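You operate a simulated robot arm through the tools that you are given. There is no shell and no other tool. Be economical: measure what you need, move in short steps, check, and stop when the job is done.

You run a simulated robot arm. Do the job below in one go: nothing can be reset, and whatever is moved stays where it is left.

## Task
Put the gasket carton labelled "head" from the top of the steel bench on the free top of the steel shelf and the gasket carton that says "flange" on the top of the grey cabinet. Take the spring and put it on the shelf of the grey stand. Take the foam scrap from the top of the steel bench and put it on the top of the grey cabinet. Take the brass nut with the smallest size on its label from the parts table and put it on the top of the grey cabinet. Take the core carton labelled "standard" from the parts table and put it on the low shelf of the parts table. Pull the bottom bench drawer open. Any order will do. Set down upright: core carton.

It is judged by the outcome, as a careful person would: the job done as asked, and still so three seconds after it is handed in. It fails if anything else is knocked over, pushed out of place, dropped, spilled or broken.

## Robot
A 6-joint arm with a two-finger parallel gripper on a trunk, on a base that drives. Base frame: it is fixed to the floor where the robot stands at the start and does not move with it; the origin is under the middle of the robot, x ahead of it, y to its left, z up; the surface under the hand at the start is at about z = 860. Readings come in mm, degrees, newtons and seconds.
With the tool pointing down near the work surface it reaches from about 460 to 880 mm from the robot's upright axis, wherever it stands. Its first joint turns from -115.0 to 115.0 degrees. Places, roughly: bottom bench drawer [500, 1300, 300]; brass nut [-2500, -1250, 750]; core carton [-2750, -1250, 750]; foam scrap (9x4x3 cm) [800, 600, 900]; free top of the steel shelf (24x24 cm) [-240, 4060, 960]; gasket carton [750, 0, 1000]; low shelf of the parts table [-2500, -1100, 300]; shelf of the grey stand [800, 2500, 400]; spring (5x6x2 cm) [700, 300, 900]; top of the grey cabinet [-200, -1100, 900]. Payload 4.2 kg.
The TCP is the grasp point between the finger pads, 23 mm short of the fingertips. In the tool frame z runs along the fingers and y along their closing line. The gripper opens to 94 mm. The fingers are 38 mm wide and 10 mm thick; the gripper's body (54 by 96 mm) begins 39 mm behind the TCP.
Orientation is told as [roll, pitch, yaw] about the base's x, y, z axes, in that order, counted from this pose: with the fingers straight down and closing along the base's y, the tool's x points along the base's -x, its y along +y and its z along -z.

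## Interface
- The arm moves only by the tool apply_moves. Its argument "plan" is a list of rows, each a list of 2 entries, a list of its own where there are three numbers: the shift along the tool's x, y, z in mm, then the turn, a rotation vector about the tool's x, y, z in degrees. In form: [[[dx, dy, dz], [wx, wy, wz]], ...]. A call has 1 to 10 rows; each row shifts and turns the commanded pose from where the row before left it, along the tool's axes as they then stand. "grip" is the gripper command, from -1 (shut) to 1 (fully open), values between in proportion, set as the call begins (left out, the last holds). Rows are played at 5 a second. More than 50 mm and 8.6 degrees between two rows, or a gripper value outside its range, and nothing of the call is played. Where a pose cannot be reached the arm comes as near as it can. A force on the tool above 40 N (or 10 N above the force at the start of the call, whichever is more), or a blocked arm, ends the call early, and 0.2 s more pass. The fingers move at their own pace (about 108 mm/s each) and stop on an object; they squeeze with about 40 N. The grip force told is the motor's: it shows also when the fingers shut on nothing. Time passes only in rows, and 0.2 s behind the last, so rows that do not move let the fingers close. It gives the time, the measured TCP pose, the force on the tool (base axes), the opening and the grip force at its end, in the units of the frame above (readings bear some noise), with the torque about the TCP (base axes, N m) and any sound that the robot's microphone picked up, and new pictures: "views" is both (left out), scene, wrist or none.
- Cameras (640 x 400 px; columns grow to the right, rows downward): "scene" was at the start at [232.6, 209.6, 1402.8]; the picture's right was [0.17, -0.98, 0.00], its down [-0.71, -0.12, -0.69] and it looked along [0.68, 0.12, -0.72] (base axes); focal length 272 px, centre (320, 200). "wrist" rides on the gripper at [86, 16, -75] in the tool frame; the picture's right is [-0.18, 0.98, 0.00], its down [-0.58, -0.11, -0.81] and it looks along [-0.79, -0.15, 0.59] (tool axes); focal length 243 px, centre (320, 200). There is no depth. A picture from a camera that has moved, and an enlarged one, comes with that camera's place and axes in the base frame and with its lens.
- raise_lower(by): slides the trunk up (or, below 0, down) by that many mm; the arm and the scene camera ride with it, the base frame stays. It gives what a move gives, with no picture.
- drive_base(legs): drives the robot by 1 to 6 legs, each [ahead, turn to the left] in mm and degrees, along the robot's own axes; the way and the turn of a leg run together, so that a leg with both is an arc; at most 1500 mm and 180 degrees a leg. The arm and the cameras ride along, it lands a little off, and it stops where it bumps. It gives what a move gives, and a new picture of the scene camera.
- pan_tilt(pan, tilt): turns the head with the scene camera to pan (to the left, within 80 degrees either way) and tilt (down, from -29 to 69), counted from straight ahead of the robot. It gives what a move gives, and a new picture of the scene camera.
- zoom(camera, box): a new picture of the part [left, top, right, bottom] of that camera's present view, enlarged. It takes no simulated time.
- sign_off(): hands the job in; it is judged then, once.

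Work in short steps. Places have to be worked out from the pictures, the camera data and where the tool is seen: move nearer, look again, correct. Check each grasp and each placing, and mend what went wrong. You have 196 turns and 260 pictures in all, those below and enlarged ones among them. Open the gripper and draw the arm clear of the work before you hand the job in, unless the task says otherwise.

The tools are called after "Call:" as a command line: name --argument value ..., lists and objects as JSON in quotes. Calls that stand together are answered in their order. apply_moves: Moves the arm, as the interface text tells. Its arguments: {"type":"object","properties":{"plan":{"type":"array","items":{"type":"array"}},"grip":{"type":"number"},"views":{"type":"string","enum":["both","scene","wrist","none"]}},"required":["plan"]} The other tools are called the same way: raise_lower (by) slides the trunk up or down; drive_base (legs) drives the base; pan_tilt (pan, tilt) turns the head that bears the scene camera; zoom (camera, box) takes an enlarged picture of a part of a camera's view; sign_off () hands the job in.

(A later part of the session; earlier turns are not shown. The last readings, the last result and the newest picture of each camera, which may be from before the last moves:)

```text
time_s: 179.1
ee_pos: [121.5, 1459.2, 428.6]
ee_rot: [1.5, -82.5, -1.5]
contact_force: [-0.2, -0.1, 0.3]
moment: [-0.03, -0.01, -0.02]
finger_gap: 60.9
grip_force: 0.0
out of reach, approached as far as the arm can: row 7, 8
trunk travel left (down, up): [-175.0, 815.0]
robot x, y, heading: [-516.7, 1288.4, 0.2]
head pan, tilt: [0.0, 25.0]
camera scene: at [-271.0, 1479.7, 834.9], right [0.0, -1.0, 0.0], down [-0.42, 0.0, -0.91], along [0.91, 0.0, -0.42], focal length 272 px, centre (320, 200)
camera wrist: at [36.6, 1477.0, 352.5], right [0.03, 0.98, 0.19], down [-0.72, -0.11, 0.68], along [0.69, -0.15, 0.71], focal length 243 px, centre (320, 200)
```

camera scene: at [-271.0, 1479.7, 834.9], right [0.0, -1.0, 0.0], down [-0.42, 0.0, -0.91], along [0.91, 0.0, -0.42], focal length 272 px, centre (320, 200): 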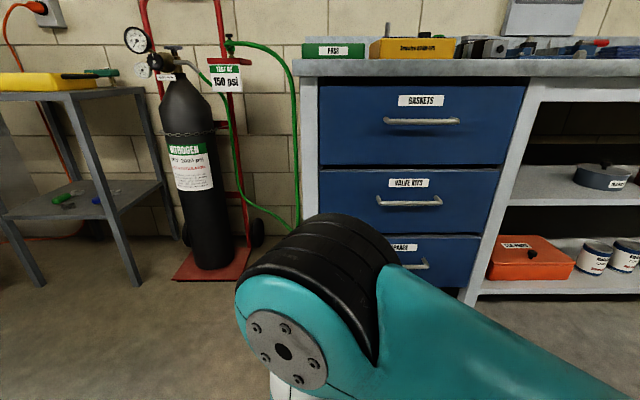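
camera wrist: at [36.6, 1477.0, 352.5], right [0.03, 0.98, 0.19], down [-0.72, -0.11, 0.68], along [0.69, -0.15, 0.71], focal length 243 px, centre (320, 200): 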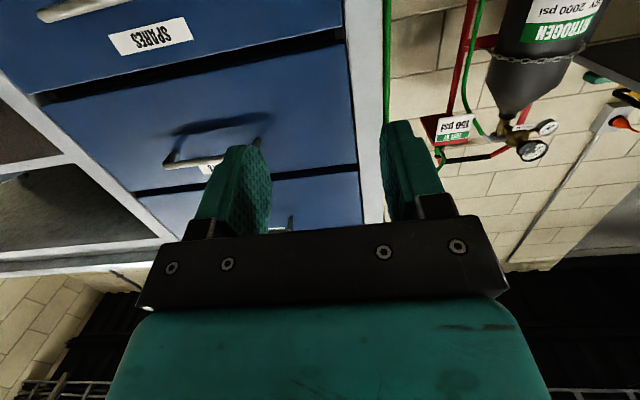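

Nearly horizontal (−82°). Now I roll the gripper 90° so the fingers close vertically.

Call:
apply_moves --plan '[[[0, 0, 0], [0, 4, 0]], [[0, 0, 0], [0, 0, 8.5]], [[0, 0, 0], [0, 0, 8.5]], [[0, 0, 0], [0, 0, 8.5]], [[0, 0, 0], [0, 0, 8.5]], [[0, 0, 0], [0, 0, 8.5]], [[0, 0, 0], [0, 0, 8.5]], [[0, 0, 0], [0, 0, 0]]]' --views "none"

Call:
apply_moves --plan '[[[0, 0, 0], [0, 0, 8.5]], [[0, 0, 0], [0, 0, 8.5]], [[0, 0, 0], [0, 0, 8.5]], [[0, 0, 0], [0, 0, 8.5]], [[0, 0, 0], [0, 0, 5]], [[0, 0, 0], [0, 0, 0]]]'

```text
time_s: 180.9
ee_pos: [120.5, 1460.8, 428.9]
ee_rot: [75.4, -37.7, -81.1]
contact_force: [0.4, -0.6, -0.5]
moment: [-0.01, 0.01, 0.02]
finger_gap: 61.0
grip_force: 0.1
trunk travel left (down, up): [-175.0, 815.0]
robot x, y, heading: [-515.8, 1287.6, 0.1]
head pan, tilt: [0.0, 25.0]
```

```text
time_s: 182.3
ee_pos: [130.3, 1465.9, 431.8]
ee_rot: [78.4, 0.1, -90.1]
contact_force: [0.6, -1.3, 0.2]
moment: [0.03, 0.03, -0.02]
finger_gap: 60.8
grip_force: 0.0
out of reach, approached as far as the arm can: row 5
trunk travel left (down, up): [-175.0, 815.0]
robot x, y, heading: [-517.9, 1283.9, -0.2]
head pan, tilt: [0.0, 25.0]
camera scene: at [-270.9, 1479.7, 834.9], right [0.0, -1.0, 0.0], down [-0.42, 0.0, -0.91], along [0.91, 0.0, -0.42], focal length 272 px, centre (320, 200)
camera wrist: at [60.7, 1553.5, 464.3], right [0.2, -0.19, 0.96], down [-0.81, -0.58, 0.05], along [0.55, -0.79, -0.27], focal length 243 px, centre (320, 200)
```

scene: 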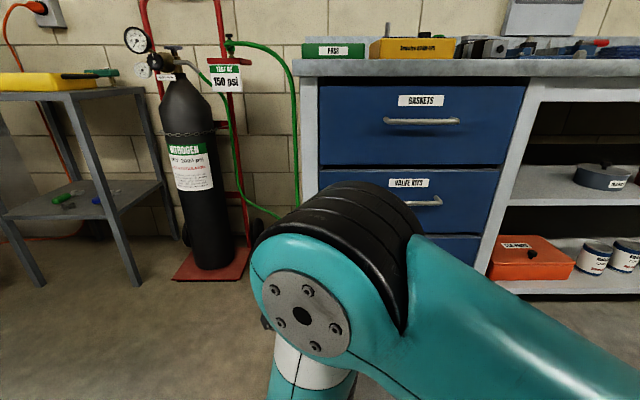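
wrist: 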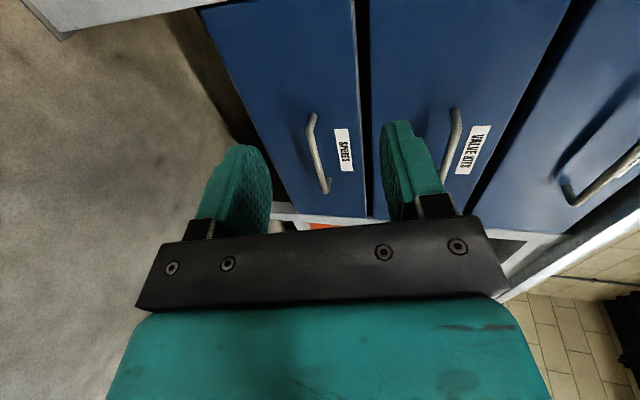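

The gripper is now horizontal with vertical closing; the wrist camera sees the SPARES handle: bar ≈ x 348, y 1176–1345, z ≈ 346. I lower the trunk and shift sideways to align.

Call:
raise_lower --by -86

Call:
apply_moves --plan '[[[-25, 0, 0], [0, 0, 0]], [[-30, 0, 0], [0, 0, 0]], [[-30, 0, 0], [0, 0, 0]], [[-30, 0, 0], [0, 0, 0]], [[-30, 0, 0], [0, 0, 0]], [[-30, 0, 0], [0, 0, 0]], [[-30, 0, 0], [0, 0, 0]], [[0, 0, 0], [0, 0, 0]]]'

```text
time_s: 183.5
ee_pos: [130.2, 1465.5, 345.8]
ee_rot: [78.3, 0.1, -90.2]
contact_force: [0.2, 0.1, -0.3]
moment: [-0.01, -0.01, 0.02]
finger_gap: 61.4
grip_force: 0.1
trunk travel left (down, up): [-89.0, 901.0]
robot x, y, heading: [-520.3, 1287.2, -0.2]
head pan, tilt: [0.0, 25.0]
```

```text
time_s: 185.3
ee_pos: [192.2, 1292.2, 381.1]
ee_rot: [78.1, 0.0, -90.3]
contact_force: [-0.4, -0.5, 0.1]
moment: [0.05, 0.03, -0.02]
finger_gap: 61.0
grip_force: 0.1
out of reach, approached as far as the arm can: row 1, 2, 3, 4, 5, 6, 7
trunk travel left (down, up): [-89.0, 901.0]
robot x, y, heading: [-515.8, 1283.8, -0.0]
head pan, tilt: [0.0, 25.0]
camera scene: at [-271.0, 1479.7, 749.0], right [0.0, -1.0, 0.0], down [-0.42, 0.0, -0.91], along [0.91, 0.0, -0.42], focal length 272 px, centre (320, 200)
camera wrist: at [123.0, 1379.0, 412.4], right [0.2, -0.19, 0.96], down [-0.81, -0.58, 0.06], along [0.55, -0.79, -0.27], focal length 243 px, centre (320, 200)
```

scene: 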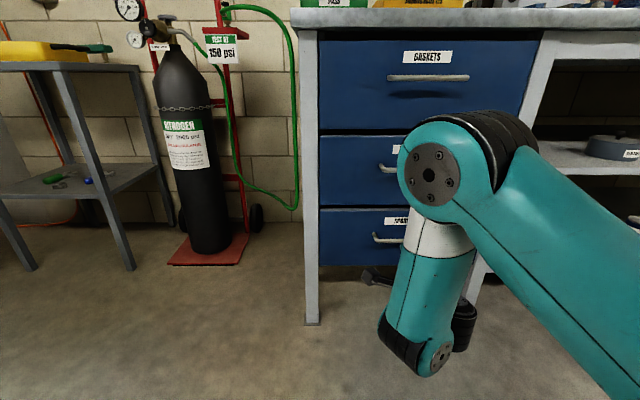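
wrist: 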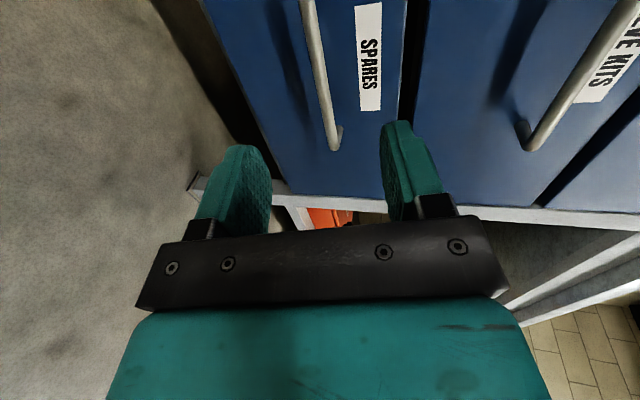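

Too close for this posture; I extend the tool forward relative to the base (there's still room to the drawer).

Call:
apply_moves --plan '[[[0, 5, 35], [0, 0, 0]], [[0, 5, 35], [0, 0, 0]], [[0, 5, 30], [0, 0, 0]], [[0, 5, 0], [0, 0, 0]], [[0, 0, 0], [0, 0, 0]]]'

```text
time_s: 186.5
ee_pos: [293.3, 1292.1, 380.1]
ee_rot: [78.5, 0.1, -90.3]
contact_force: [-0.2, 0.3, 0.0]
moment: [0.04, -0.02, -0.04]
finger_gap: 61.1
grip_force: 0.0
trunk travel left (down, up): [-89.0, 901.0]
robot x, y, heading: [-513.7, 1287.2, -0.0]
head pan, tilt: [0.0, 25.0]
camera scene: at [-270.9, 1479.7, 749.0], right [0.0, -1.0, 0.0], down [-0.42, 0.0, -0.91], along [0.91, 0.0, -0.42], focal length 272 px, centre (320, 200)
camera wrist: at [225.2, 1379.4, 410.7], right [0.2, -0.19, 0.96], down [-0.81, -0.58, 0.06], along [0.55, -0.79, -0.27], focal length 243 px, centre (320, 200)
```

scene: 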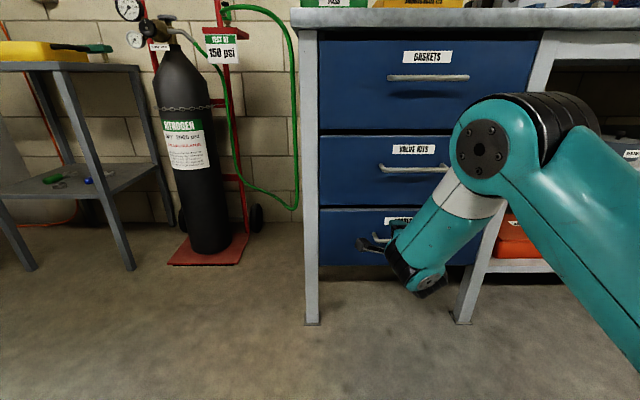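
wrist: 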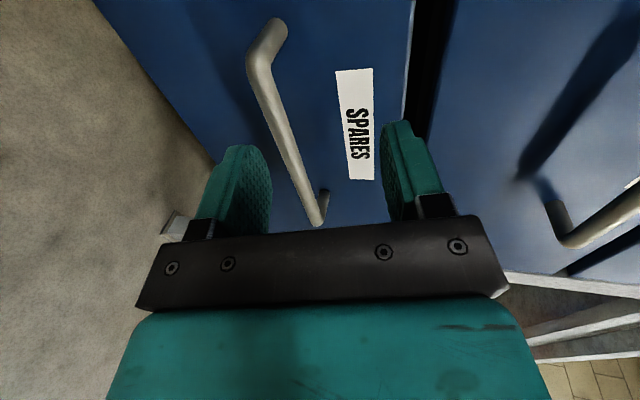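

Handle bar reads z ≈ 339, about 41 mm below the TCP. I lower the trunk by 41 mm, open a bit more and look.

Call:
raise_lower --by -41

Call:
apply_moves --plan '[[[-10, 0, 0], [0, 0, 0]], [[-20, 0, 0], [0, 0, 0]], [[0, 0, 0], [0, 0, 0]]]' --grip 0.6

```text
time_s: 187.4
ee_pos: [294.5, 1292.9, 338.4]
ee_rot: [78.3, 0.1, -90.3]
contact_force: [0.2, 0.7, -0.7]
moment: [0.0, 0.0, 0.02]
finger_gap: 61.2
grip_force: 0.1
trunk travel left (down, up): [-48.0, 942.0]
robot x, y, heading: [-517.6, 1285.6, -0.1]
head pan, tilt: [0.0, 25.0]
```

```text
time_s: 188.2
ee_pos: [293.8, 1262.4, 336.8]
ee_rot: [78.3, 0.0, -90.2]
contact_force: [-1.0, 0.4, 0.3]
moment: [0.03, 0.02, -0.01]
finger_gap: 75.2
grip_force: 0.1
trunk travel left (down, up): [-48.0, 942.0]
robot x, y, heading: [-514.0, 1287.1, -0.1]
head pan, tilt: [0.0, 25.0]
camera scene: at [-271.0, 1479.7, 708.0], right [0.0, -1.0, 0.0], down [-0.42, 0.0, -0.91], along [0.91, 0.0, -0.42], focal length 272 px, centre (320, 200)
camera wrist: at [224.4, 1349.3, 368.0], right [0.2, -0.19, 0.96], down [-0.81, -0.58, 0.06], along [0.55, -0.79, -0.27], focal length 243 px, centre (320, 200)
```

scene: 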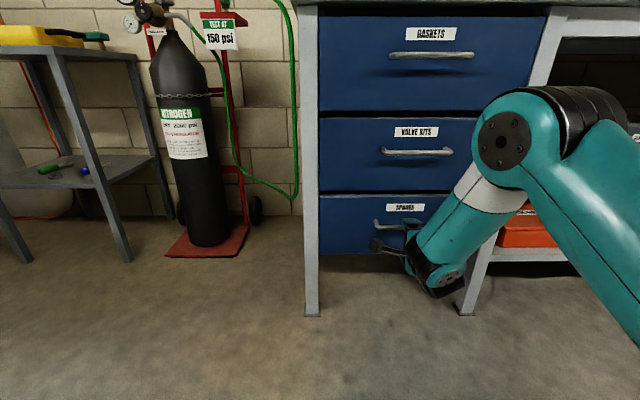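
wrist: 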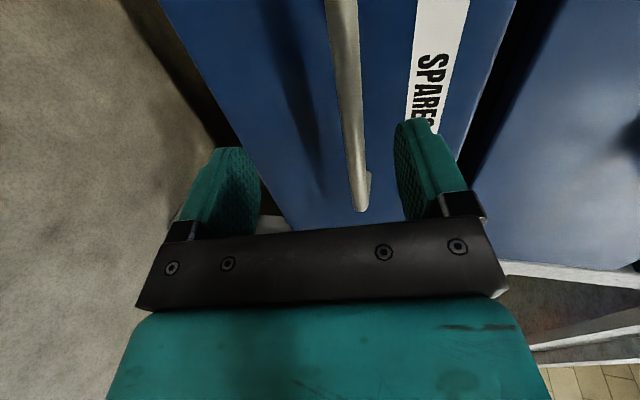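

The bar reads z ≈ 345 at x ≈ 345. I correct up and push forward so the bar comes between the pads.

Call:
apply_moves --plan '[[[0, 17, 0], [0, 0, 0]], [[0, 0, 15], [0, 0, 0]], [[0, 0, 15], [0, 0, 0]], [[0, 0, 12], [0, 0, 0]], [[0, 0, 0], [0, 0, 0]]]'

```text
time_s: 189.4
ee_pos: [338.0, 1262.0, 346.8]
ee_rot: [78.3, -0.1, -90.1]
contact_force: [-14.0, -0.9, 3.2]
moment: [0.1, -0.71, 0.21]
finger_gap: 75.5
grip_force: 0.0
trunk travel left (down, up): [-48.0, 942.0]
robot x, y, heading: [-517.2, 1286.1, 0.0]
head pan, tilt: [0.0, 25.0]
stopped in row 5: the force on the tool passed its limit at 41 N (the readings are from after the stop); the commanded pose is now the measured one
camera scene: at [-271.5, 1479.6, 708.0], right [0.0, -1.0, 0.0], down [-0.42, 0.0, -0.91], along [0.91, 0.0, -0.42], focal length 272 px, centre (320, 200)
camera wrist: at [268.0, 1349.3, 378.0], right [0.2, -0.18, 0.96], down [-0.81, -0.58, 0.06], along [0.55, -0.79, -0.26], focal length 243 px, centre (320, 200)
```

scene: 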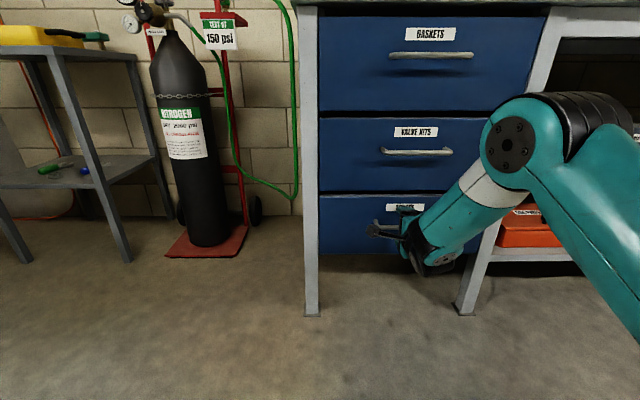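
wrist: 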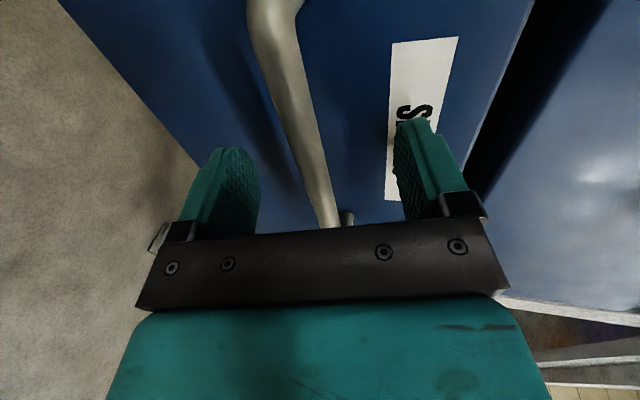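

Fingertips touch the face with the bar between the pads. I ease back 4 mm and close.

Call:
apply_moves --plan '[[[0, 0, -4], [0, 0, 0]], [[0, 0, 0], [0, 0, 0]], [[0, 0, 0], [0, 0, 0]], [[0, 0, 0], [0, 0, 0]], [[0, 0, 0], [0, 0, 0]]]' --grip -1

```text
time_s: 190.6
ee_pos: [334.0, 1262.4, 346.3]
ee_rot: [78.3, 0.0, -90.1]
contact_force: [1.6, 1.0, 1.2]
moment: [-0.18, 0.03, -0.02]
finger_gap: 11.5
grip_force: 44.9
trunk travel left (down, up): [-48.0, 942.0]
robot x, y, heading: [-517.7, 1283.5, -0.2]
head pan, tilt: [0.0, 25.0]
camera scene: at [-271.3, 1479.7, 708.0], right [0.0, -1.0, 0.0], down [-0.42, 0.0, -0.91], along [0.91, 0.0, -0.42], focal length 272 px, centre (320, 200)
camera wrist: at [264.5, 1349.4, 378.5], right [0.2, -0.18, 0.96], down [-0.81, -0.58, 0.06], along [0.55, -0.79, -0.26], focal length 243 px, centre (320, 200)
```

scene: 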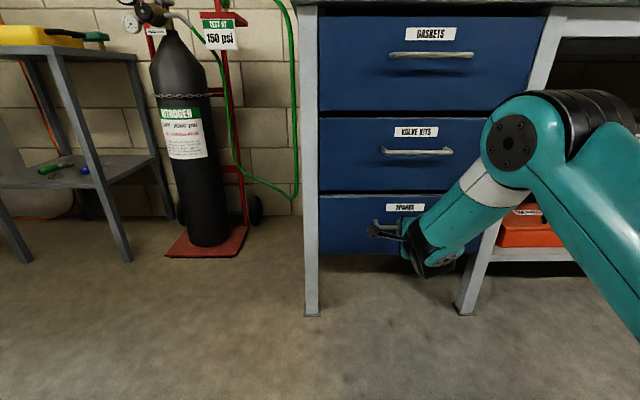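
wrist: 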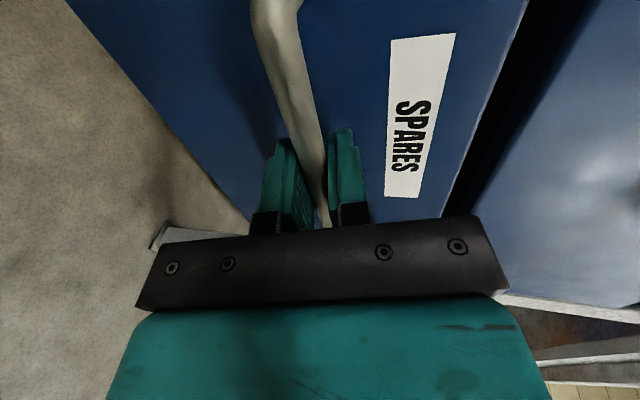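

The bar is gripped (11.5 mm). I pull by backing the base.

Call:
drive_base --legs '[[-120, 0]]'

```text
time_s: 191.8
ee_pos: [213.8, 1262.0, 345.8]
ee_rot: [78.3, -0.1, -90.1]
contact_force: [0.9, 7.1, -0.2]
moment: [-0.28, -0.03, 0.27]
finger_gap: 11.7
grip_force: 45.2
trunk travel left (down, up): [-48.0, 942.0]
robot x, y, heading: [-638.0, 1287.7, 0.0]
head pan, tilt: [0.0, 25.0]
camera scene: at [-391.3, 1479.6, 707.9], right [0.0, -1.0, 0.0], down [-0.42, 0.0, -0.91], along [0.91, 0.0, -0.42], focal length 272 px, centre (320, 200)
```

scene: 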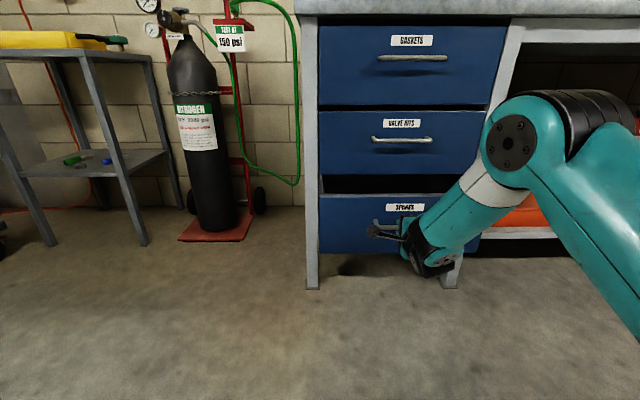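

The drawer comes out. I pull further.

Call:
drive_base --legs '[[-140, 0]]'

```text
time_s: 193.2
ee_pos: [73.3, 1262.3, 347.2]
ee_rot: [78.4, 0.0, -90.3]
contact_force: [0.9, -7.6, 1.3]
moment: [-0.26, -0.04, -0.17]
finger_gap: 11.7
grip_force: 44.7
trunk travel left (down, up): [-48.0, 942.0]
robot x, y, heading: [-777.3, 1285.6, 0.0]
head pan, tilt: [0.0, 25.0]
camera scene: at [-531.5, 1479.7, 708.0], right [0.0, -1.0, 0.0], down [-0.42, 0.0, -0.91], along [0.91, 0.0, -0.42], focal length 272 px, centre (320, 200)
```

scene: 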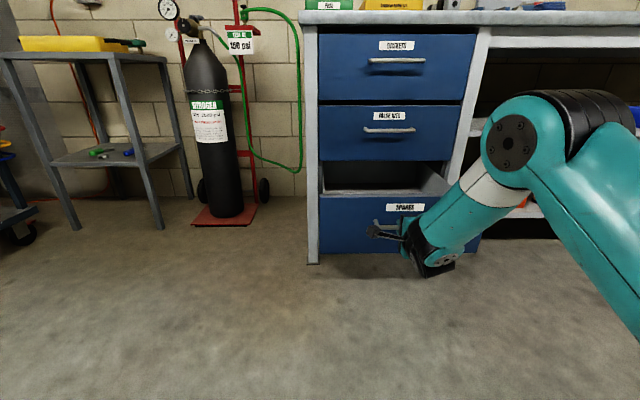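

Open by 260 mm; a bit more to be generous.

Call:
drive_base --legs '[[-50, 0]]'

Call:
apply_moves --plan '[[[0, 0, 0], [0, 0, 0]], [[0, 0, 0], [0, 0, 0]], [[0, 0, 0], [0, 0, 0]]]' --grip 0.6

```text
time_s: 194.1
ee_pos: [23.7, 1259.7, 347.2]
ee_rot: [78.2, -0.1, -90.3]
contact_force: [0.5, -3.8, 0.6]
moment: [-0.13, 0.01, 0.08]
finger_gap: 11.5
grip_force: 44.7
trunk travel left (down, up): [-48.0, 942.0]
robot x, y, heading: [-830.1, 1285.4, -0.1]
head pan, tilt: [0.0, 25.0]
camera scene: at [-582.2, 1479.8, 708.0], right [0.0, -1.0, 0.0], down [-0.42, 0.0, -0.91], along [0.91, 0.0, -0.42], focal length 272 px, centre (320, 200)
```

scene: 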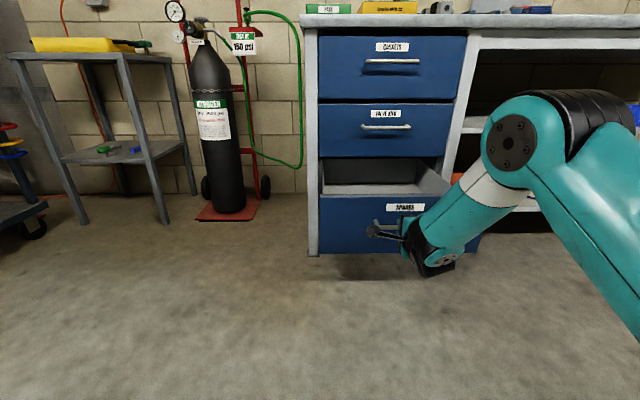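

```text
time_s: 194.9
ee_pos: [23.1, 1260.5, 347.2]
ee_rot: [78.3, -0.1, -90.3]
contact_force: [0.1, 0.3, -0.2]
moment: [0.06, 0.03, -0.01]
finger_gap: 75.1
grip_force: 0.1
trunk travel left (down, up): [-48.0, 942.0]
robot x, y, heading: [-828.9, 1288.1, -0.2]
head pan, tilt: [0.0, 25.0]
camera scene: at [-582.2, 1479.9, 708.0], right [0.0, -1.0, 0.0], down [-0.42, 0.0, -0.91], along [0.91, 0.0, -0.42], focal length 272 px, centre (320, 200)
camera wrist: at [-46.5, 1347.9, 378.5], right [0.2, -0.18, 0.96], down [-0.81, -0.58, 0.06], along [0.54, -0.8, -0.26], focal length 243 px, centre (320, 200)
```

scene: 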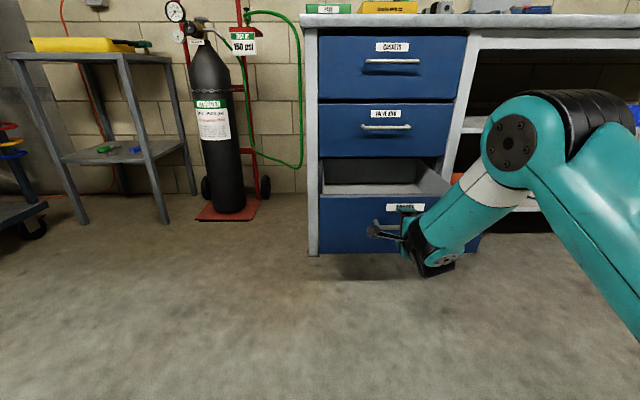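
wrist: 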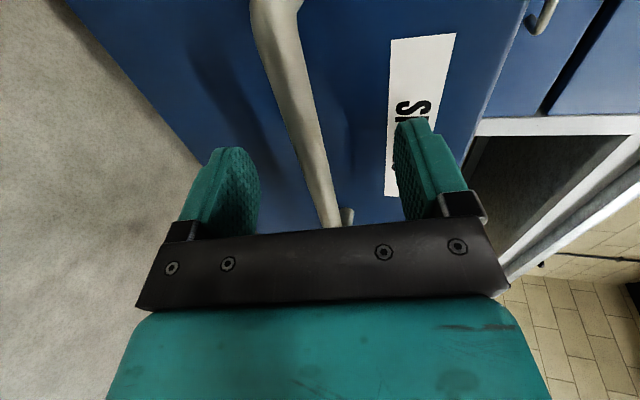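

Drawer is open ~310 mm and released. I back off 200 mm, then return the tool to pointing down.

Call:
drive_base --legs '[[-200, 0]]'

Call:
apply_moves --plan '[[[0, 0, 0], [0, 0, -8.5]], [[0, 0, 0], [0, 0, -8.5]], [[0, 0, 0], [0, 0, -8.5]], [[0, 0, 0], [0, 0, -8.5]], [[0, 0, 0], [0, 0, -8.5]], [[0, 0, 0], [0, 0, -8.5]], [[0, 0, 0], [0, 0, -8.5]], [[0, 0, 0], [0, 0, -8.5]], [[0, 0, 0], [0, 0, -8.5]], [[0, 0, 0], [0, 0, -8.5]]]' --views "none"

Call:
raise_lower --by 400

Call:
raise_lower --by 327

```text
time_s: 196.5
ee_pos: [-177.3, 1261.3, 348.1]
ee_rot: [78.3, 0.0, -90.3]
contact_force: [-0.6, 0.4, -0.1]
moment: [0.01, -0.02, 0.01]
finger_gap: 75.0
grip_force: 0.1
trunk travel left (down, up): [-48.0, 942.0]
robot x, y, heading: [-1027.3, 1287.2, -0.3]
head pan, tilt: [0.0, 25.0]
camera scene: at [-780.7, 1480.6, 708.0], right [0.0, -1.0, 0.0], down [-0.42, 0.0, -0.91], along [0.91, 0.0, -0.42], focal length 272 px, centre (320, 200)
```

scene: 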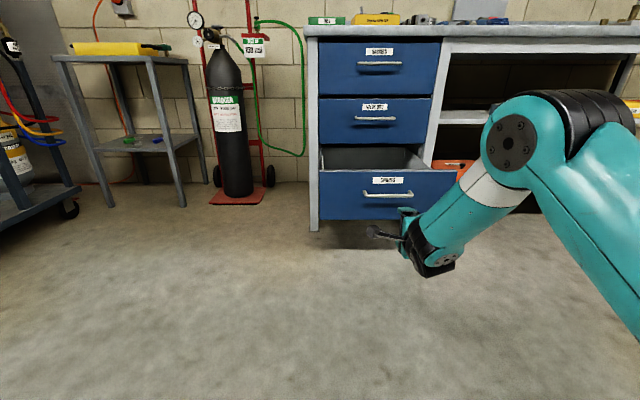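

```text
time_s: 198.7
ee_pos: [-176.0, 1261.7, 347.6]
ee_rot: [21.6, -77.4, -22.5]
contact_force: [0.2, -0.1, -0.7]
moment: [0.0, 0.02, 0.01]
finger_gap: 75.2
grip_force: 0.0
trunk travel left (down, up): [-48.0, 942.0]
robot x, y, heading: [-1026.7, 1290.1, 0.3]
head pan, tilt: [0.0, 25.0]
```

```text
time_s: 202.5
ee_pos: [-177.0, 1261.6, 747.1]
ee_rot: [22.5, -77.3, -23.3]
contact_force: [0.0, 0.1, -0.3]
moment: [0.0, 0.0, -0.02]
finger_gap: 75.4
grip_force: 0.1
trunk travel left (down, up): [-448.0, 542.0]
robot x, y, heading: [-1026.1, 1290.9, 0.2]
head pan, tilt: [0.0, 25.0]
```

```text
time_s: 205.8
ee_pos: [-177.1, 1262.0, 1074.1]
ee_rot: [22.5, -77.3, -23.4]
contact_force: [-0.3, 0.4, 0.5]
moment: [0.01, -0.02, 0.0]
finger_gap: 75.3
grip_force: 0.0
trunk travel left (down, up): [-775.0, 215.0]
robot x, y, heading: [-1027.2, 1285.9, -0.4]
head pan, tilt: [0.0, 25.0]
```

Trunk restored. I finish the roll and tilt back to vertical.

Call:
apply_moves --plan '[[[0, 0, 0], [0, 0, -5]], [[0, 0, 0], [0, 8.3, 0]], [[0, 0, 0], [0, 8.3, 0]], [[0, 0, 0], [0, 8.3, 0]], [[0, 0, 0], [0, 8.3, 0]], [[0, 0, 0], [0, 8.3, 0]], [[0, 0, 0], [0, 8.3, 0]], [[0, 0, 0], [0, 8.3, 0]], [[0, 0, 0], [0, 8.3, 0]], [[0, 0, 0], [0, 8.3, 0]]]' --views "none"

Call:
apply_moves --plan '[[[0, 0, 0], [0, 3.5, 0]], [[40, 0, 0], [0, 0, 0]], [[40, 0, 0], [0, 0, 0]], [[40, 0, 0], [0, 0, 0]], [[40, 0, 0], [0, 0, 0]], [[40, 0, 0], [0, 0, 0]], [[40, 0, 0], [0, 0, 0]]]' --grip 1 --views "none"

```text
time_s: 207.9
ee_pos: [-176.5, 1260.3, 1073.1]
ee_rot: [-0.2, -3.5, -0.2]
contact_force: [0.3, -0.3, 1.0]
moment: [0.01, -0.02, 0.0]
finger_gap: 75.0
grip_force: 0.1
trunk travel left (down, up): [-775.0, 215.0]
robot x, y, heading: [-1023.3, 1289.0, -0.1]
head pan, tilt: [0.0, 25.0]
```

```text
time_s: 209.6
ee_pos: [-416.2, 1265.6, 1073.0]
ee_rot: [-0.1, -0.1, -0.3]
contact_force: [0.0, 0.4, -0.9]
moment: [-0.01, 0.02, -0.01]
finger_gap: 94.0
grip_force: 0.1
trunk travel left (down, up): [-775.0, 215.0]
robot x, y, heading: [-1028.1, 1286.8, -0.1]
head pan, tilt: [0.0, 25.0]
```

Now to the foam scrap and flange: drive back to the bench front.

Call:
drive_base --legs '[[0, -66], [1048, 0], [0, 66.2], [625, 0]]'

Call:
pan_tilt --pan 10 --tilt 46

```text
time_s: 223.9
ee_pos: [638.2, 334.6, 1074.0]
ee_rot: [-0.2, -0.1, 2.0]
contact_force: [-0.5, 0.2, 0.3]
moment: [0.0, 0.01, -0.01]
finger_gap: 93.9
grip_force: 0.1
trunk travel left (down, up): [-775.0, 215.0]
robot x, y, heading: [25.5, 331.6, 2.1]
head pan, tilt: [0.0, 25.0]
camera scene: at [265.1, 535.7, 1435.0], right [0.03, -1.0, 0.0], down [-0.42, -0.01, -0.91], along [0.91, 0.03, -0.42], focal length 272 px, centre (320, 200)
```

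scene: 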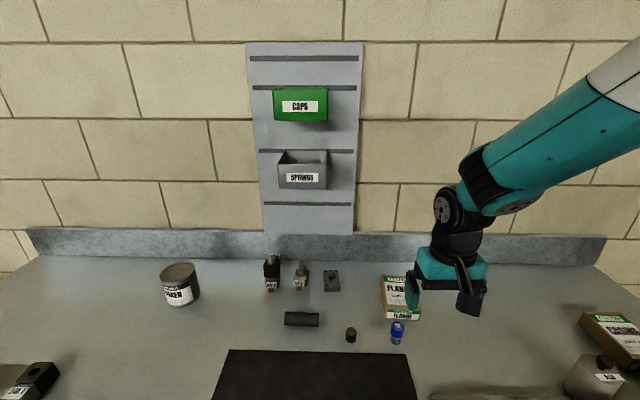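

```text
time_s: 224.8
ee_pos: [637.6, 334.7, 1073.6]
ee_rot: [-0.1, -0.1, 1.9]
contact_force: [-0.6, -0.1, 0.4]
moment: [0.01, -0.01, -0.01]
finger_gap: 94.3
grip_force: 0.1
trunk travel left (down, up): [-775.0, 215.0]
robot x, y, heading: [28.7, 336.9, 2.0]
head pan, tilt: [10.0, 46.0]
camera scene: at [251.8, 549.2, 1403.0], right [0.21, -0.98, 0.0], down [-0.7, -0.15, -0.7], along [0.68, 0.14, -0.72], focal length 272 px, centre (320, 200)
```

scene: 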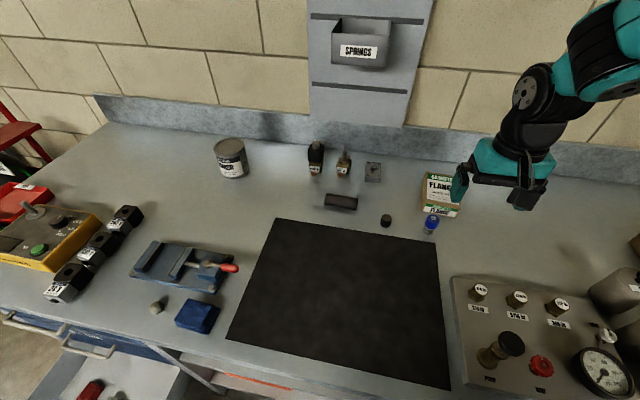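

Call:
zoom --camera "scene" --box '[290, 130, 470, 242]'

```text
3.56 times, centred on (380, 186) of scene
camera zoom: at [251.8, 549.2, 1403.0], right [0.21, -0.98, 0.0], down [-0.7, -0.15, -0.7], along [0.68, 0.14, -0.72], focal length 969 px, centre (107, 250)
```

zoom: 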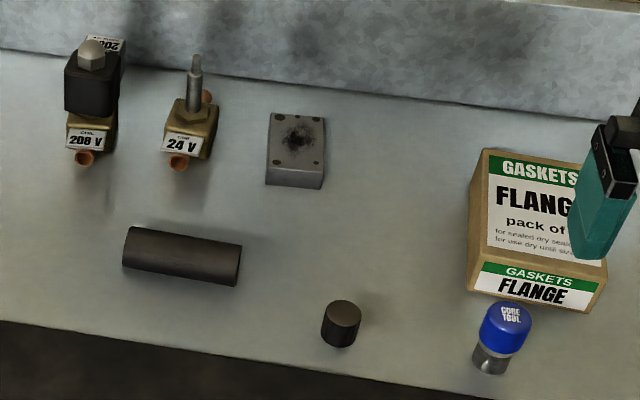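

The dark tube (88 mm, along y) at ≈ (757, 595) is the foam scrap. I move above it, then turn the gripper 90°.

Call:
apply_moves --plan '[[[-18.4, 36.7, 11.4], [0, 0, 0]], [[-18.4, 36.7, 11.4], [0, 0, 0]], [[-18.4, 36.7, 11.4], [0, 0, 0]], [[-18.4, 36.7, 11.4], [0, 0, 0]], [[-18.4, 36.7, 11.4], [0, 0, 0]], [[-18.4, 36.7, 11.4], [0, 0, 0]], [[-18.4, 36.7, 11.4], [0, 0, 0]], [[0, 0, 0], [0, 0, 8.4]], [[0, 0, 0], [0, 0, 8.4]], [[0, 0, 0], [0, 0, 8.4]]]' --grip 0.4 --views "none"

Call:
apply_moves --plan '[[[0, 0, 0], [0, 0, 8.4]], [[0, 0, 0], [0, 0, 8.4]], [[0, 0, 0], [0, 0, 8.4]], [[0, 0, 0], [0, 0, 8.4]], [[0, 0, 0], [0, 0, 8.4]], [[0, 0, 0], [0, 0, 8.4]], [[0, 0, 0], [0, 0, 8.4]], [[0, 0, 0], [0, 0, 8.4]], [[0, 0, 0], [0, 0, 0]]]'

```text
time_s: 227.0
ee_pos: [758.3, 595.9, 994.0]
ee_rot: [-0.1, -0.1, -23.3]
contact_force: [-0.8, 0.5, -0.3]
moment: [0.01, 0.03, 0.03]
finger_gap: 65.6
grip_force: 0.2
trunk travel left (down, up): [-775.0, 215.0]
robot x, y, heading: [31.3, 330.5, 2.2]
head pan, tilt: [10.0, 46.0]
```

```text
time_s: 229.0
ee_pos: [757.1, 595.8, 992.7]
ee_rot: [0.1, -0.2, -90.7]
contact_force: [0.0, -0.4, -0.5]
moment: [0.01, 0.01, 0.03]
finger_gap: 65.7
grip_force: 0.1
trunk travel left (down, up): [-775.0, 215.0]
robot x, y, heading: [28.0, 333.2, 2.2]
head pan, tilt: [10.0, 46.0]
camera scene: at [251.8, 549.3, 1402.9], right [0.21, -0.98, 0.0], down [-0.7, -0.15, -0.69], along [0.68, 0.14, -0.72], focal length 272 px, centre (320, 200)
camera wrist: at [775.0, 683.2, 1068.7], right [0.98, -0.19, 0.0], down [-0.12, -0.58, 0.81], along [-0.16, -0.79, -0.59], focal length 243 px, centre (320, 200)
```

scene: 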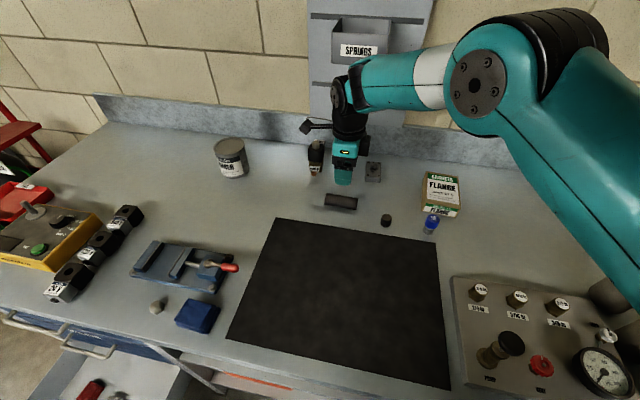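
wrist: 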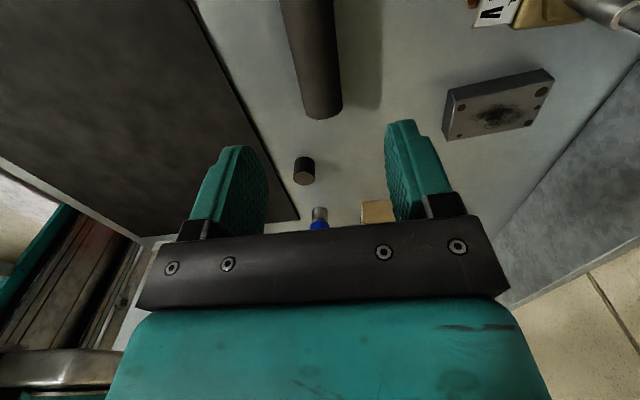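

Foam centre ≈ (754.5, 595). I descend around it and close.

Call:
apply_moves --plan '[[[0, -2, 40], [0, 0, 0]], [[0, 0, 40], [0, 0, 0]], [[0, 0, 25], [0, 0, 0]], [[0, 0, 0], [0, 0, 0]]]' --views "none"

Call:
apply_moves --plan '[[[0, 0, 0], [0, 0, 0]], [[0, 0, 0], [0, 0, 0]], [[0, 0, 0], [0, 0, 0]], [[0, 0, 0], [0, 0, 0]]]' --grip -1 --views "none"

Call:
apply_moves --plan '[[[0, 0, -5], [0, 0, 0]], [[0, 0, -10], [0, 0, 0]], [[0, 0, -15], [0, 0, 0]], [[0, 0, -20], [0, 0, 0]], [[0, 0, -30], [0, 0, 0]], [[0, 0, -40], [0, 0, 0]], [[0, 0, -40], [0, 0, 0]]]'

```text
time_s: 230.0
ee_pos: [756.6, 598.9, 888.9]
ee_rot: [0.1, 0.0, -90.4]
contact_force: [-0.1, -0.3, -0.2]
moment: [0.01, 0.01, -0.03]
finger_gap: 65.7
grip_force: 0.0
trunk travel left (down, up): [-775.0, 215.0]
robot x, y, heading: [26.3, 334.1, 1.9]
head pan, tilt: [10.0, 46.0]
```

```text
time_s: 231.0
ee_pos: [755.7, 597.2, 890.1]
ee_rot: [0.2, -0.1, -90.5]
contact_force: [1.7, -1.8, 4.1]
moment: [-0.19, -0.31, 0.15]
finger_gap: 23.0
grip_force: 39.9
trunk travel left (down, up): [-775.0, 215.0]
robot x, y, heading: [28.5, 334.4, 2.0]
head pan, tilt: [10.0, 46.0]
```

```text
time_s: 232.6
ee_pos: [755.6, 593.8, 1050.3]
ee_rot: [0.0, 0.0, -90.5]
contact_force: [0.3, 0.5, -0.8]
moment: [-0.02, -0.01, -0.03]
finger_gap: 24.8
grip_force: 39.6
trunk travel left (down, up): [-775.0, 215.0]
robot x, y, heading: [25.4, 333.0, 2.2]
head pan, tilt: [10.0, 46.0]
camera scene: at [252.1, 549.4, 1402.8], right [0.21, -0.98, 0.0], down [-0.7, -0.15, -0.69], along [0.68, 0.14, -0.72], focal length 272 px, centre (320, 200)
camera wrist: at [772.1, 680.4, 1125.2], right [0.98, -0.19, 0.0], down [-0.11, -0.58, 0.81], along [-0.15, -0.79, -0.59], focal length 243 px, centre (320, 200)
```

scene: 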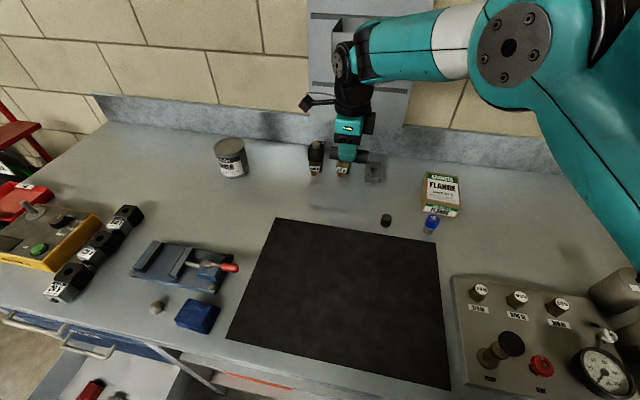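
wrist: 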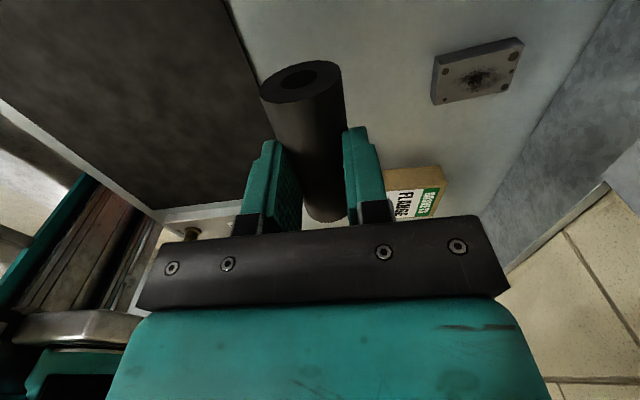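

Foam is held. I retract and back off, then turn right toward the cabinet.

Call:
apply_moves --plan '[[[-15, -20, 0], [0, 0, 0]], [[-25, -30, 0], [0, 0, 0]], [[-25, -30, 0], [0, 0, 0]], [[-25, -30, 0], [0, 0, 0]], [[-25, -30, 0], [0, 0, 0]], [[-15, -20, 0], [0, 0, 0]]]' --views "none"

Call:
drive_base --legs '[[-600, 0], [0, -92]]'

Call:
pan_tilt --pan 10 --tilt 25

```text
time_s: 234.0
ee_pos: [594.4, 466.5, 1050.5]
ee_rot: [0.2, -0.1, -90.5]
contact_force: [0.2, 0.2, -0.5]
moment: [0.01, 0.01, 0.04]
finger_gap: 27.1
grip_force: 40.1
trunk travel left (down, up): [-775.0, 215.0]
robot x, y, heading: [26.4, 333.7, 1.8]
head pan, tilt: [10.0, 46.0]
```

```text
time_s: 241.3
ee_pos: [-468.8, -262.6, 1050.8]
ee_rot: [0.1, -0.1, 176.6]
contact_force: [-0.8, 0.2, -0.5]
moment: [-0.03, 0.03, 0.02]
finger_gap: 27.5
grip_force: 39.6
trunk travel left (down, up): [-775.0, 215.0]
robot x, y, heading: [-573.2, 308.4, -90.8]
head pan, tilt: [10.0, 46.0]
camera scene: at [-366.8, 75.1, 1403.0], right [-0.99, -0.16, 0.0], down [-0.11, 0.71, -0.69], along [0.11, -0.69, -0.72], focal length 272 px, centre (320, 200)
```

scene: 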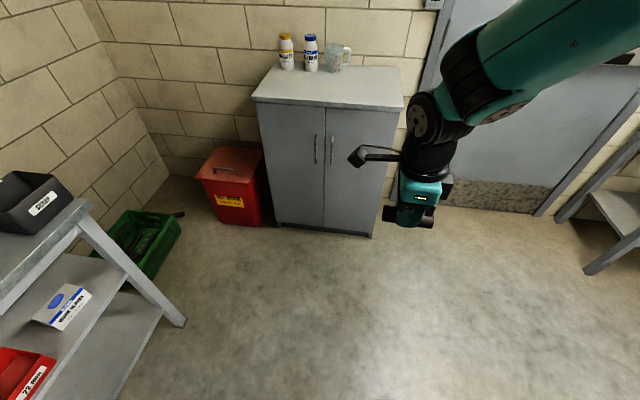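

```text
time_s: 242.2
ee_pos: [-470.1, -261.7, 1051.5]
ee_rot: [0.0, -0.2, 176.7]
contact_force: [0.3, 0.0, -0.1]
moment: [0.01, 0.02, -0.01]
finger_gap: 27.4
grip_force: 39.6
trunk travel left (down, up): [-775.0, 215.0]
robot x, y, heading: [-575.5, 307.8, -90.6]
head pan, tilt: [10.0, 25.0]
camera scene: at [-364.9, 63.6, 1434.9], right [-0.99, -0.16, 0.0], down [-0.07, 0.42, -0.91], along [0.14, -0.89, -0.42], focal length 272 px, centre (320, 200)
```

scene: 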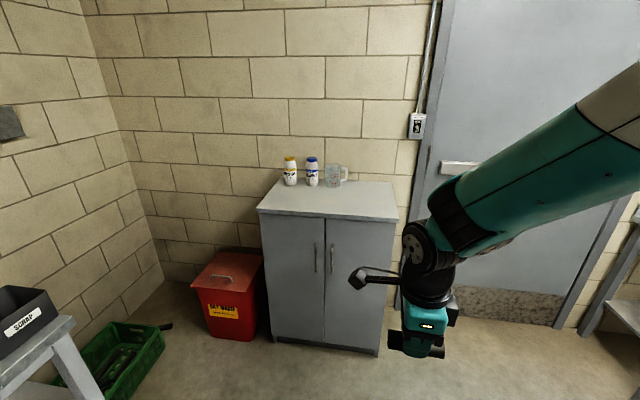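

Cabinet top spans about x −530..70, y −1310..−927 at z ≈ 900, with bottles and a jug at the back left. I drive forward 600 mm.

Call:
drive_base --legs '[[600, 0]]'

Call:
pan_tilt --pan 0 --tilt 40

```text
time_s: 245.5
ee_pos: [-483.4, -857.9, 1050.4]
ee_rot: [0.2, -0.1, 176.3]
contact_force: [0.4, 0.1, -1.1]
moment: [0.03, 0.01, 0.02]
finger_gap: 27.4
grip_force: 39.8
trunk travel left (down, up): [-775.0, 215.0]
robot x, y, heading: [-588.0, -287.0, -91.2]
head pan, tilt: [10.0, 25.0]
camera scene: at [-377.5, -533.0, 1434.9], right [-0.99, -0.15, 0.0], down [-0.06, 0.42, -0.91], along [0.14, -0.9, -0.42], focal length 272 px, centre (320, 200)
```

scene: 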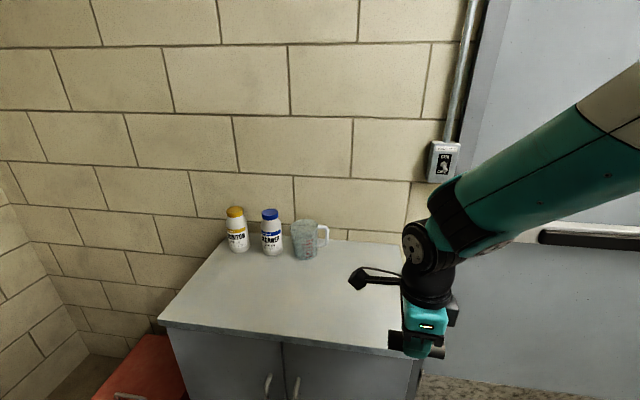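

```text
time_s: 246.3
ee_pos: [-483.2, -859.4, 1050.5]
ee_rot: [0.1, -0.1, 176.2]
contact_force: [0.5, -0.5, -0.6]
moment: [-0.01, 0.0, -0.02]
finger_gap: 27.6
grip_force: 39.6
trunk travel left (down, up): [-775.0, 215.0]
robot x, y, heading: [-586.1, -284.1, -91.3]
head pan, tilt: [0.0, 40.0]
camera scene: at [-393.3, -527.0, 1411.7], right [-1.0, 0.02, 0.0], down [0.01, 0.64, -0.77], along [-0.02, -0.77, -0.64], focal length 272 px, centre (320, 200)
```

scene: 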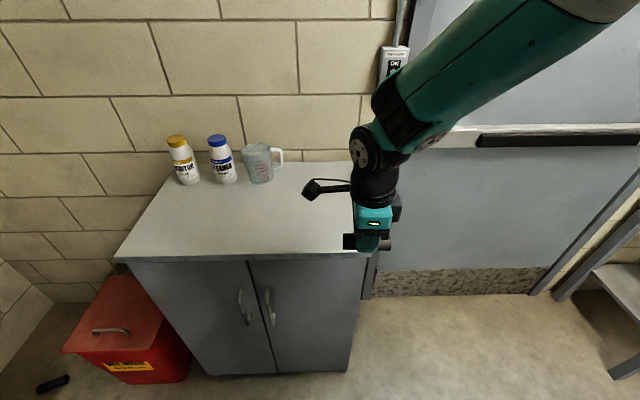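

I extend over the free right-front part of the top, to about (−420, −1060).

Call:
apply_moves --plan '[[[10.9, 27.9, 0], [0, 0, 0]], [[10.9, 27.9, 0], [0, 0, 0]], [[10.9, 27.9, 0], [0, 0, 0]], [[10.9, 27.9, 0], [0, 0, 0]], [[10.9, 27.9, 0], [0, 0, 0]], [[10.9, 27.9, 0], [0, 0, 0]], [[10.9, 27.9, 20], [0, 0, 0]], [[0, 0, 40], [0, 0, 0]], [[0, 0, 30], [0, 0, 0]], [[0, 0, 0], [0, 0, 0]]]'

```text
time_s: 248.5
ee_pos: [-421.8, -1058.4, 959.0]
ee_rot: [0.1, -0.1, 176.2]
contact_force: [-0.1, -0.3, -0.4]
moment: [-0.02, 0.01, 0.0]
finger_gap: 27.4
grip_force: 40.1
trunk travel left (down, up): [-775.0, 215.0]
robot x, y, heading: [-585.4, -287.8, -91.5]
head pan, tilt: [0.0, 40.0]
camera scene: at [-393.4, -526.9, 1411.6], right [-1.0, 0.02, 0.0], down [0.01, 0.64, -0.77], along [-0.02, -0.77, -0.64], focal length 272 px, centre (320, 200)
camera wrist: at [-335.3, -1079.4, 1034.4], right [-0.25, -0.97, 0.0], down [-0.57, 0.15, 0.81], along [-0.78, 0.2, -0.59], focal length 243 px, centre (320, 200)
```

scene: 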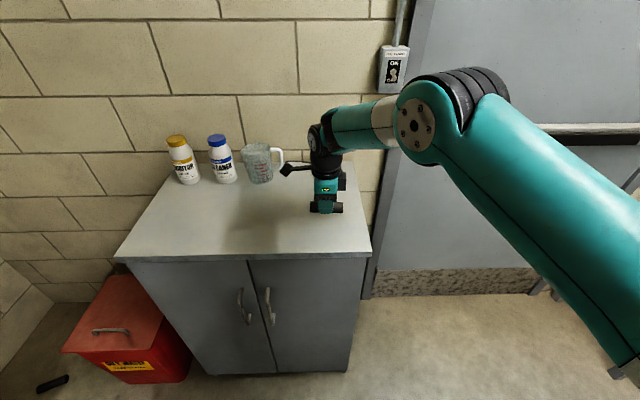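
wrist: 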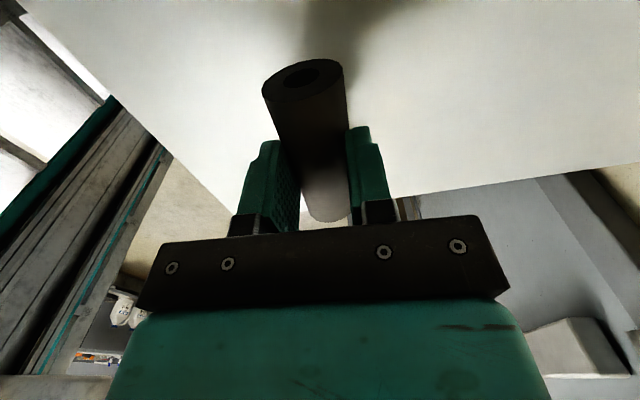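

Over the top with ≥60 mm margin to the right edge. Lower to contact.

Call:
apply_moves --plan '[[[0, 0, 10], [0, 0, 0]], [[0, 0, 8], [0, 0, 0]], [[0, 0, 4], [0, 0, 0]], [[0, 0, 3], [0, 0, 0]], [[0, 0, 3], [0, 0, 0]], [[0, 0, 3], [0, 0, 0]], [[0, 0, 3], [0, 0, 0]]]' --views "wrist"

```text
time_s: 249.9
ee_pos: [-419.7, -1060.9, 936.4]
ee_rot: [0.5, 0.2, 176.3]
contact_force: [-3.7, 8.7, 19.0]
moment: [0.32, 0.27, -0.02]
finger_gap: 27.6
grip_force: 40.4
trunk travel left (down, up): [-775.0, 215.0]
robot x, y, heading: [-580.3, -282.8, -91.2]
head pan, tilt: [0.0, 40.0]
stopped in row 7: the force on the tool passed its limit at 45 N (the readings are from after the stop); the commanded pose is now the measured one
camera wrist: at [-334.6, -1080.6, 1012.1], right [-0.25, -0.97, 0.01], down [-0.57, 0.15, 0.8], along [-0.78, 0.19, -0.6], focal length 243 px, centre (320, 200)
```

wrist: 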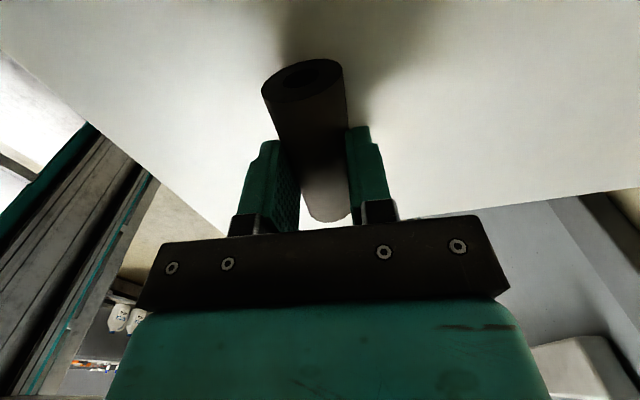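

Contact. Release and lift.

Call:
apply_moves --plan '[[[0, 0, -2], [0, 0, 0]], [[0, 0, 0], [0, 0, 0]], [[0, 0, 0], [0, 0, 0]], [[0, 0, -20], [0, 0, 0]], [[0, 0, -40], [0, 0, 0]], [[0, 0, -40], [0, 0, 0]], [[0, 0, -20], [0, 0, 0]], [[0, 0, 0], [0, 0, 0]]]' --grip 0.4

```text
time_s: 251.7
ee_pos: [-419.9, -1059.8, 1056.4]
ee_rot: [0.4, 0.1, 176.2]
contact_force: [-0.4, 0.2, 0.1]
moment: [-0.02, 0.0, -0.01]
finger_gap: 66.1
grip_force: 0.0
trunk travel left (down, up): [-775.0, 215.0]
robot x, y, heading: [-583.5, -283.4, -91.6]
head pan, tilt: [0.0, 40.0]
camera scene: at [-393.4, -527.0, 1411.6], right [-1.0, 0.02, 0.0], down [0.01, 0.64, -0.77], along [-0.02, -0.77, -0.64], focal length 272 px, centre (320, 200)
camera wrist: at [-334.9, -1080.5, 1131.5], right [-0.25, -0.97, 0.01], down [-0.57, 0.15, 0.8], along [-0.78, 0.2, -0.59], focal length 243 px, centre (320, 200)
```

scene: 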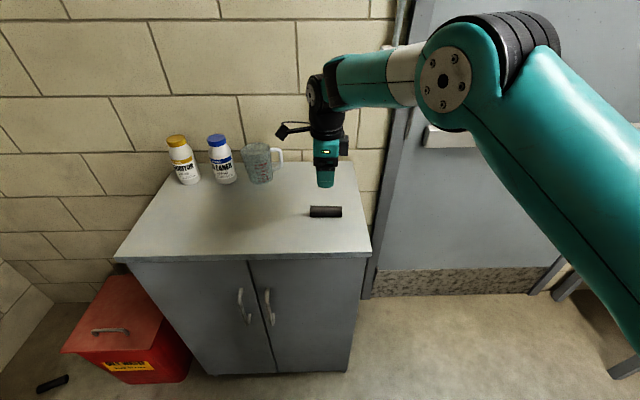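
wrist: 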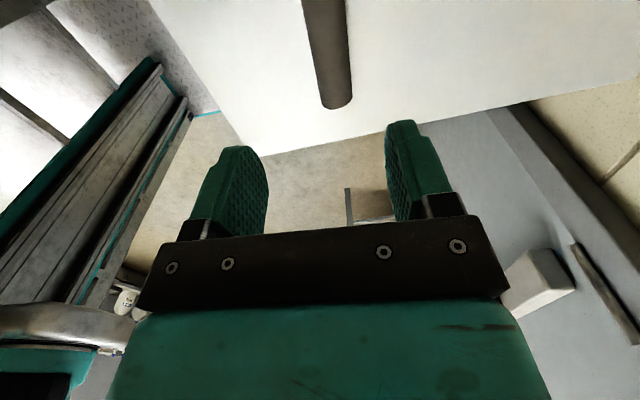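

Foam rests on the cabinet. I retract, turn the gripper back by 92°, then drive back to the bench for FLANGE.

Call:
apply_moves --plan '[[[0, -30, 0], [0, 0, -8.4]], [[29.7, -4.4, 0], [0, 0, 0]], [[0, 0, 0], [0, 0, 0]]]' --grip 1 --views "none"

```text
time_s: 252.5
ee_pos: [-389.4, -1023.3, 1054.4]
ee_rot: [0.4, -0.1, -175.4]
contact_force: [0.1, 0.0, 0.5]
moment: [0.02, -0.01, -0.02]
finger_gap: 94.1
grip_force: 0.0
trunk travel left (down, up): [-775.0, 215.0]
robot x, y, heading: [-587.5, -284.5, -91.2]
head pan, tilt: [0.0, 40.0]
```

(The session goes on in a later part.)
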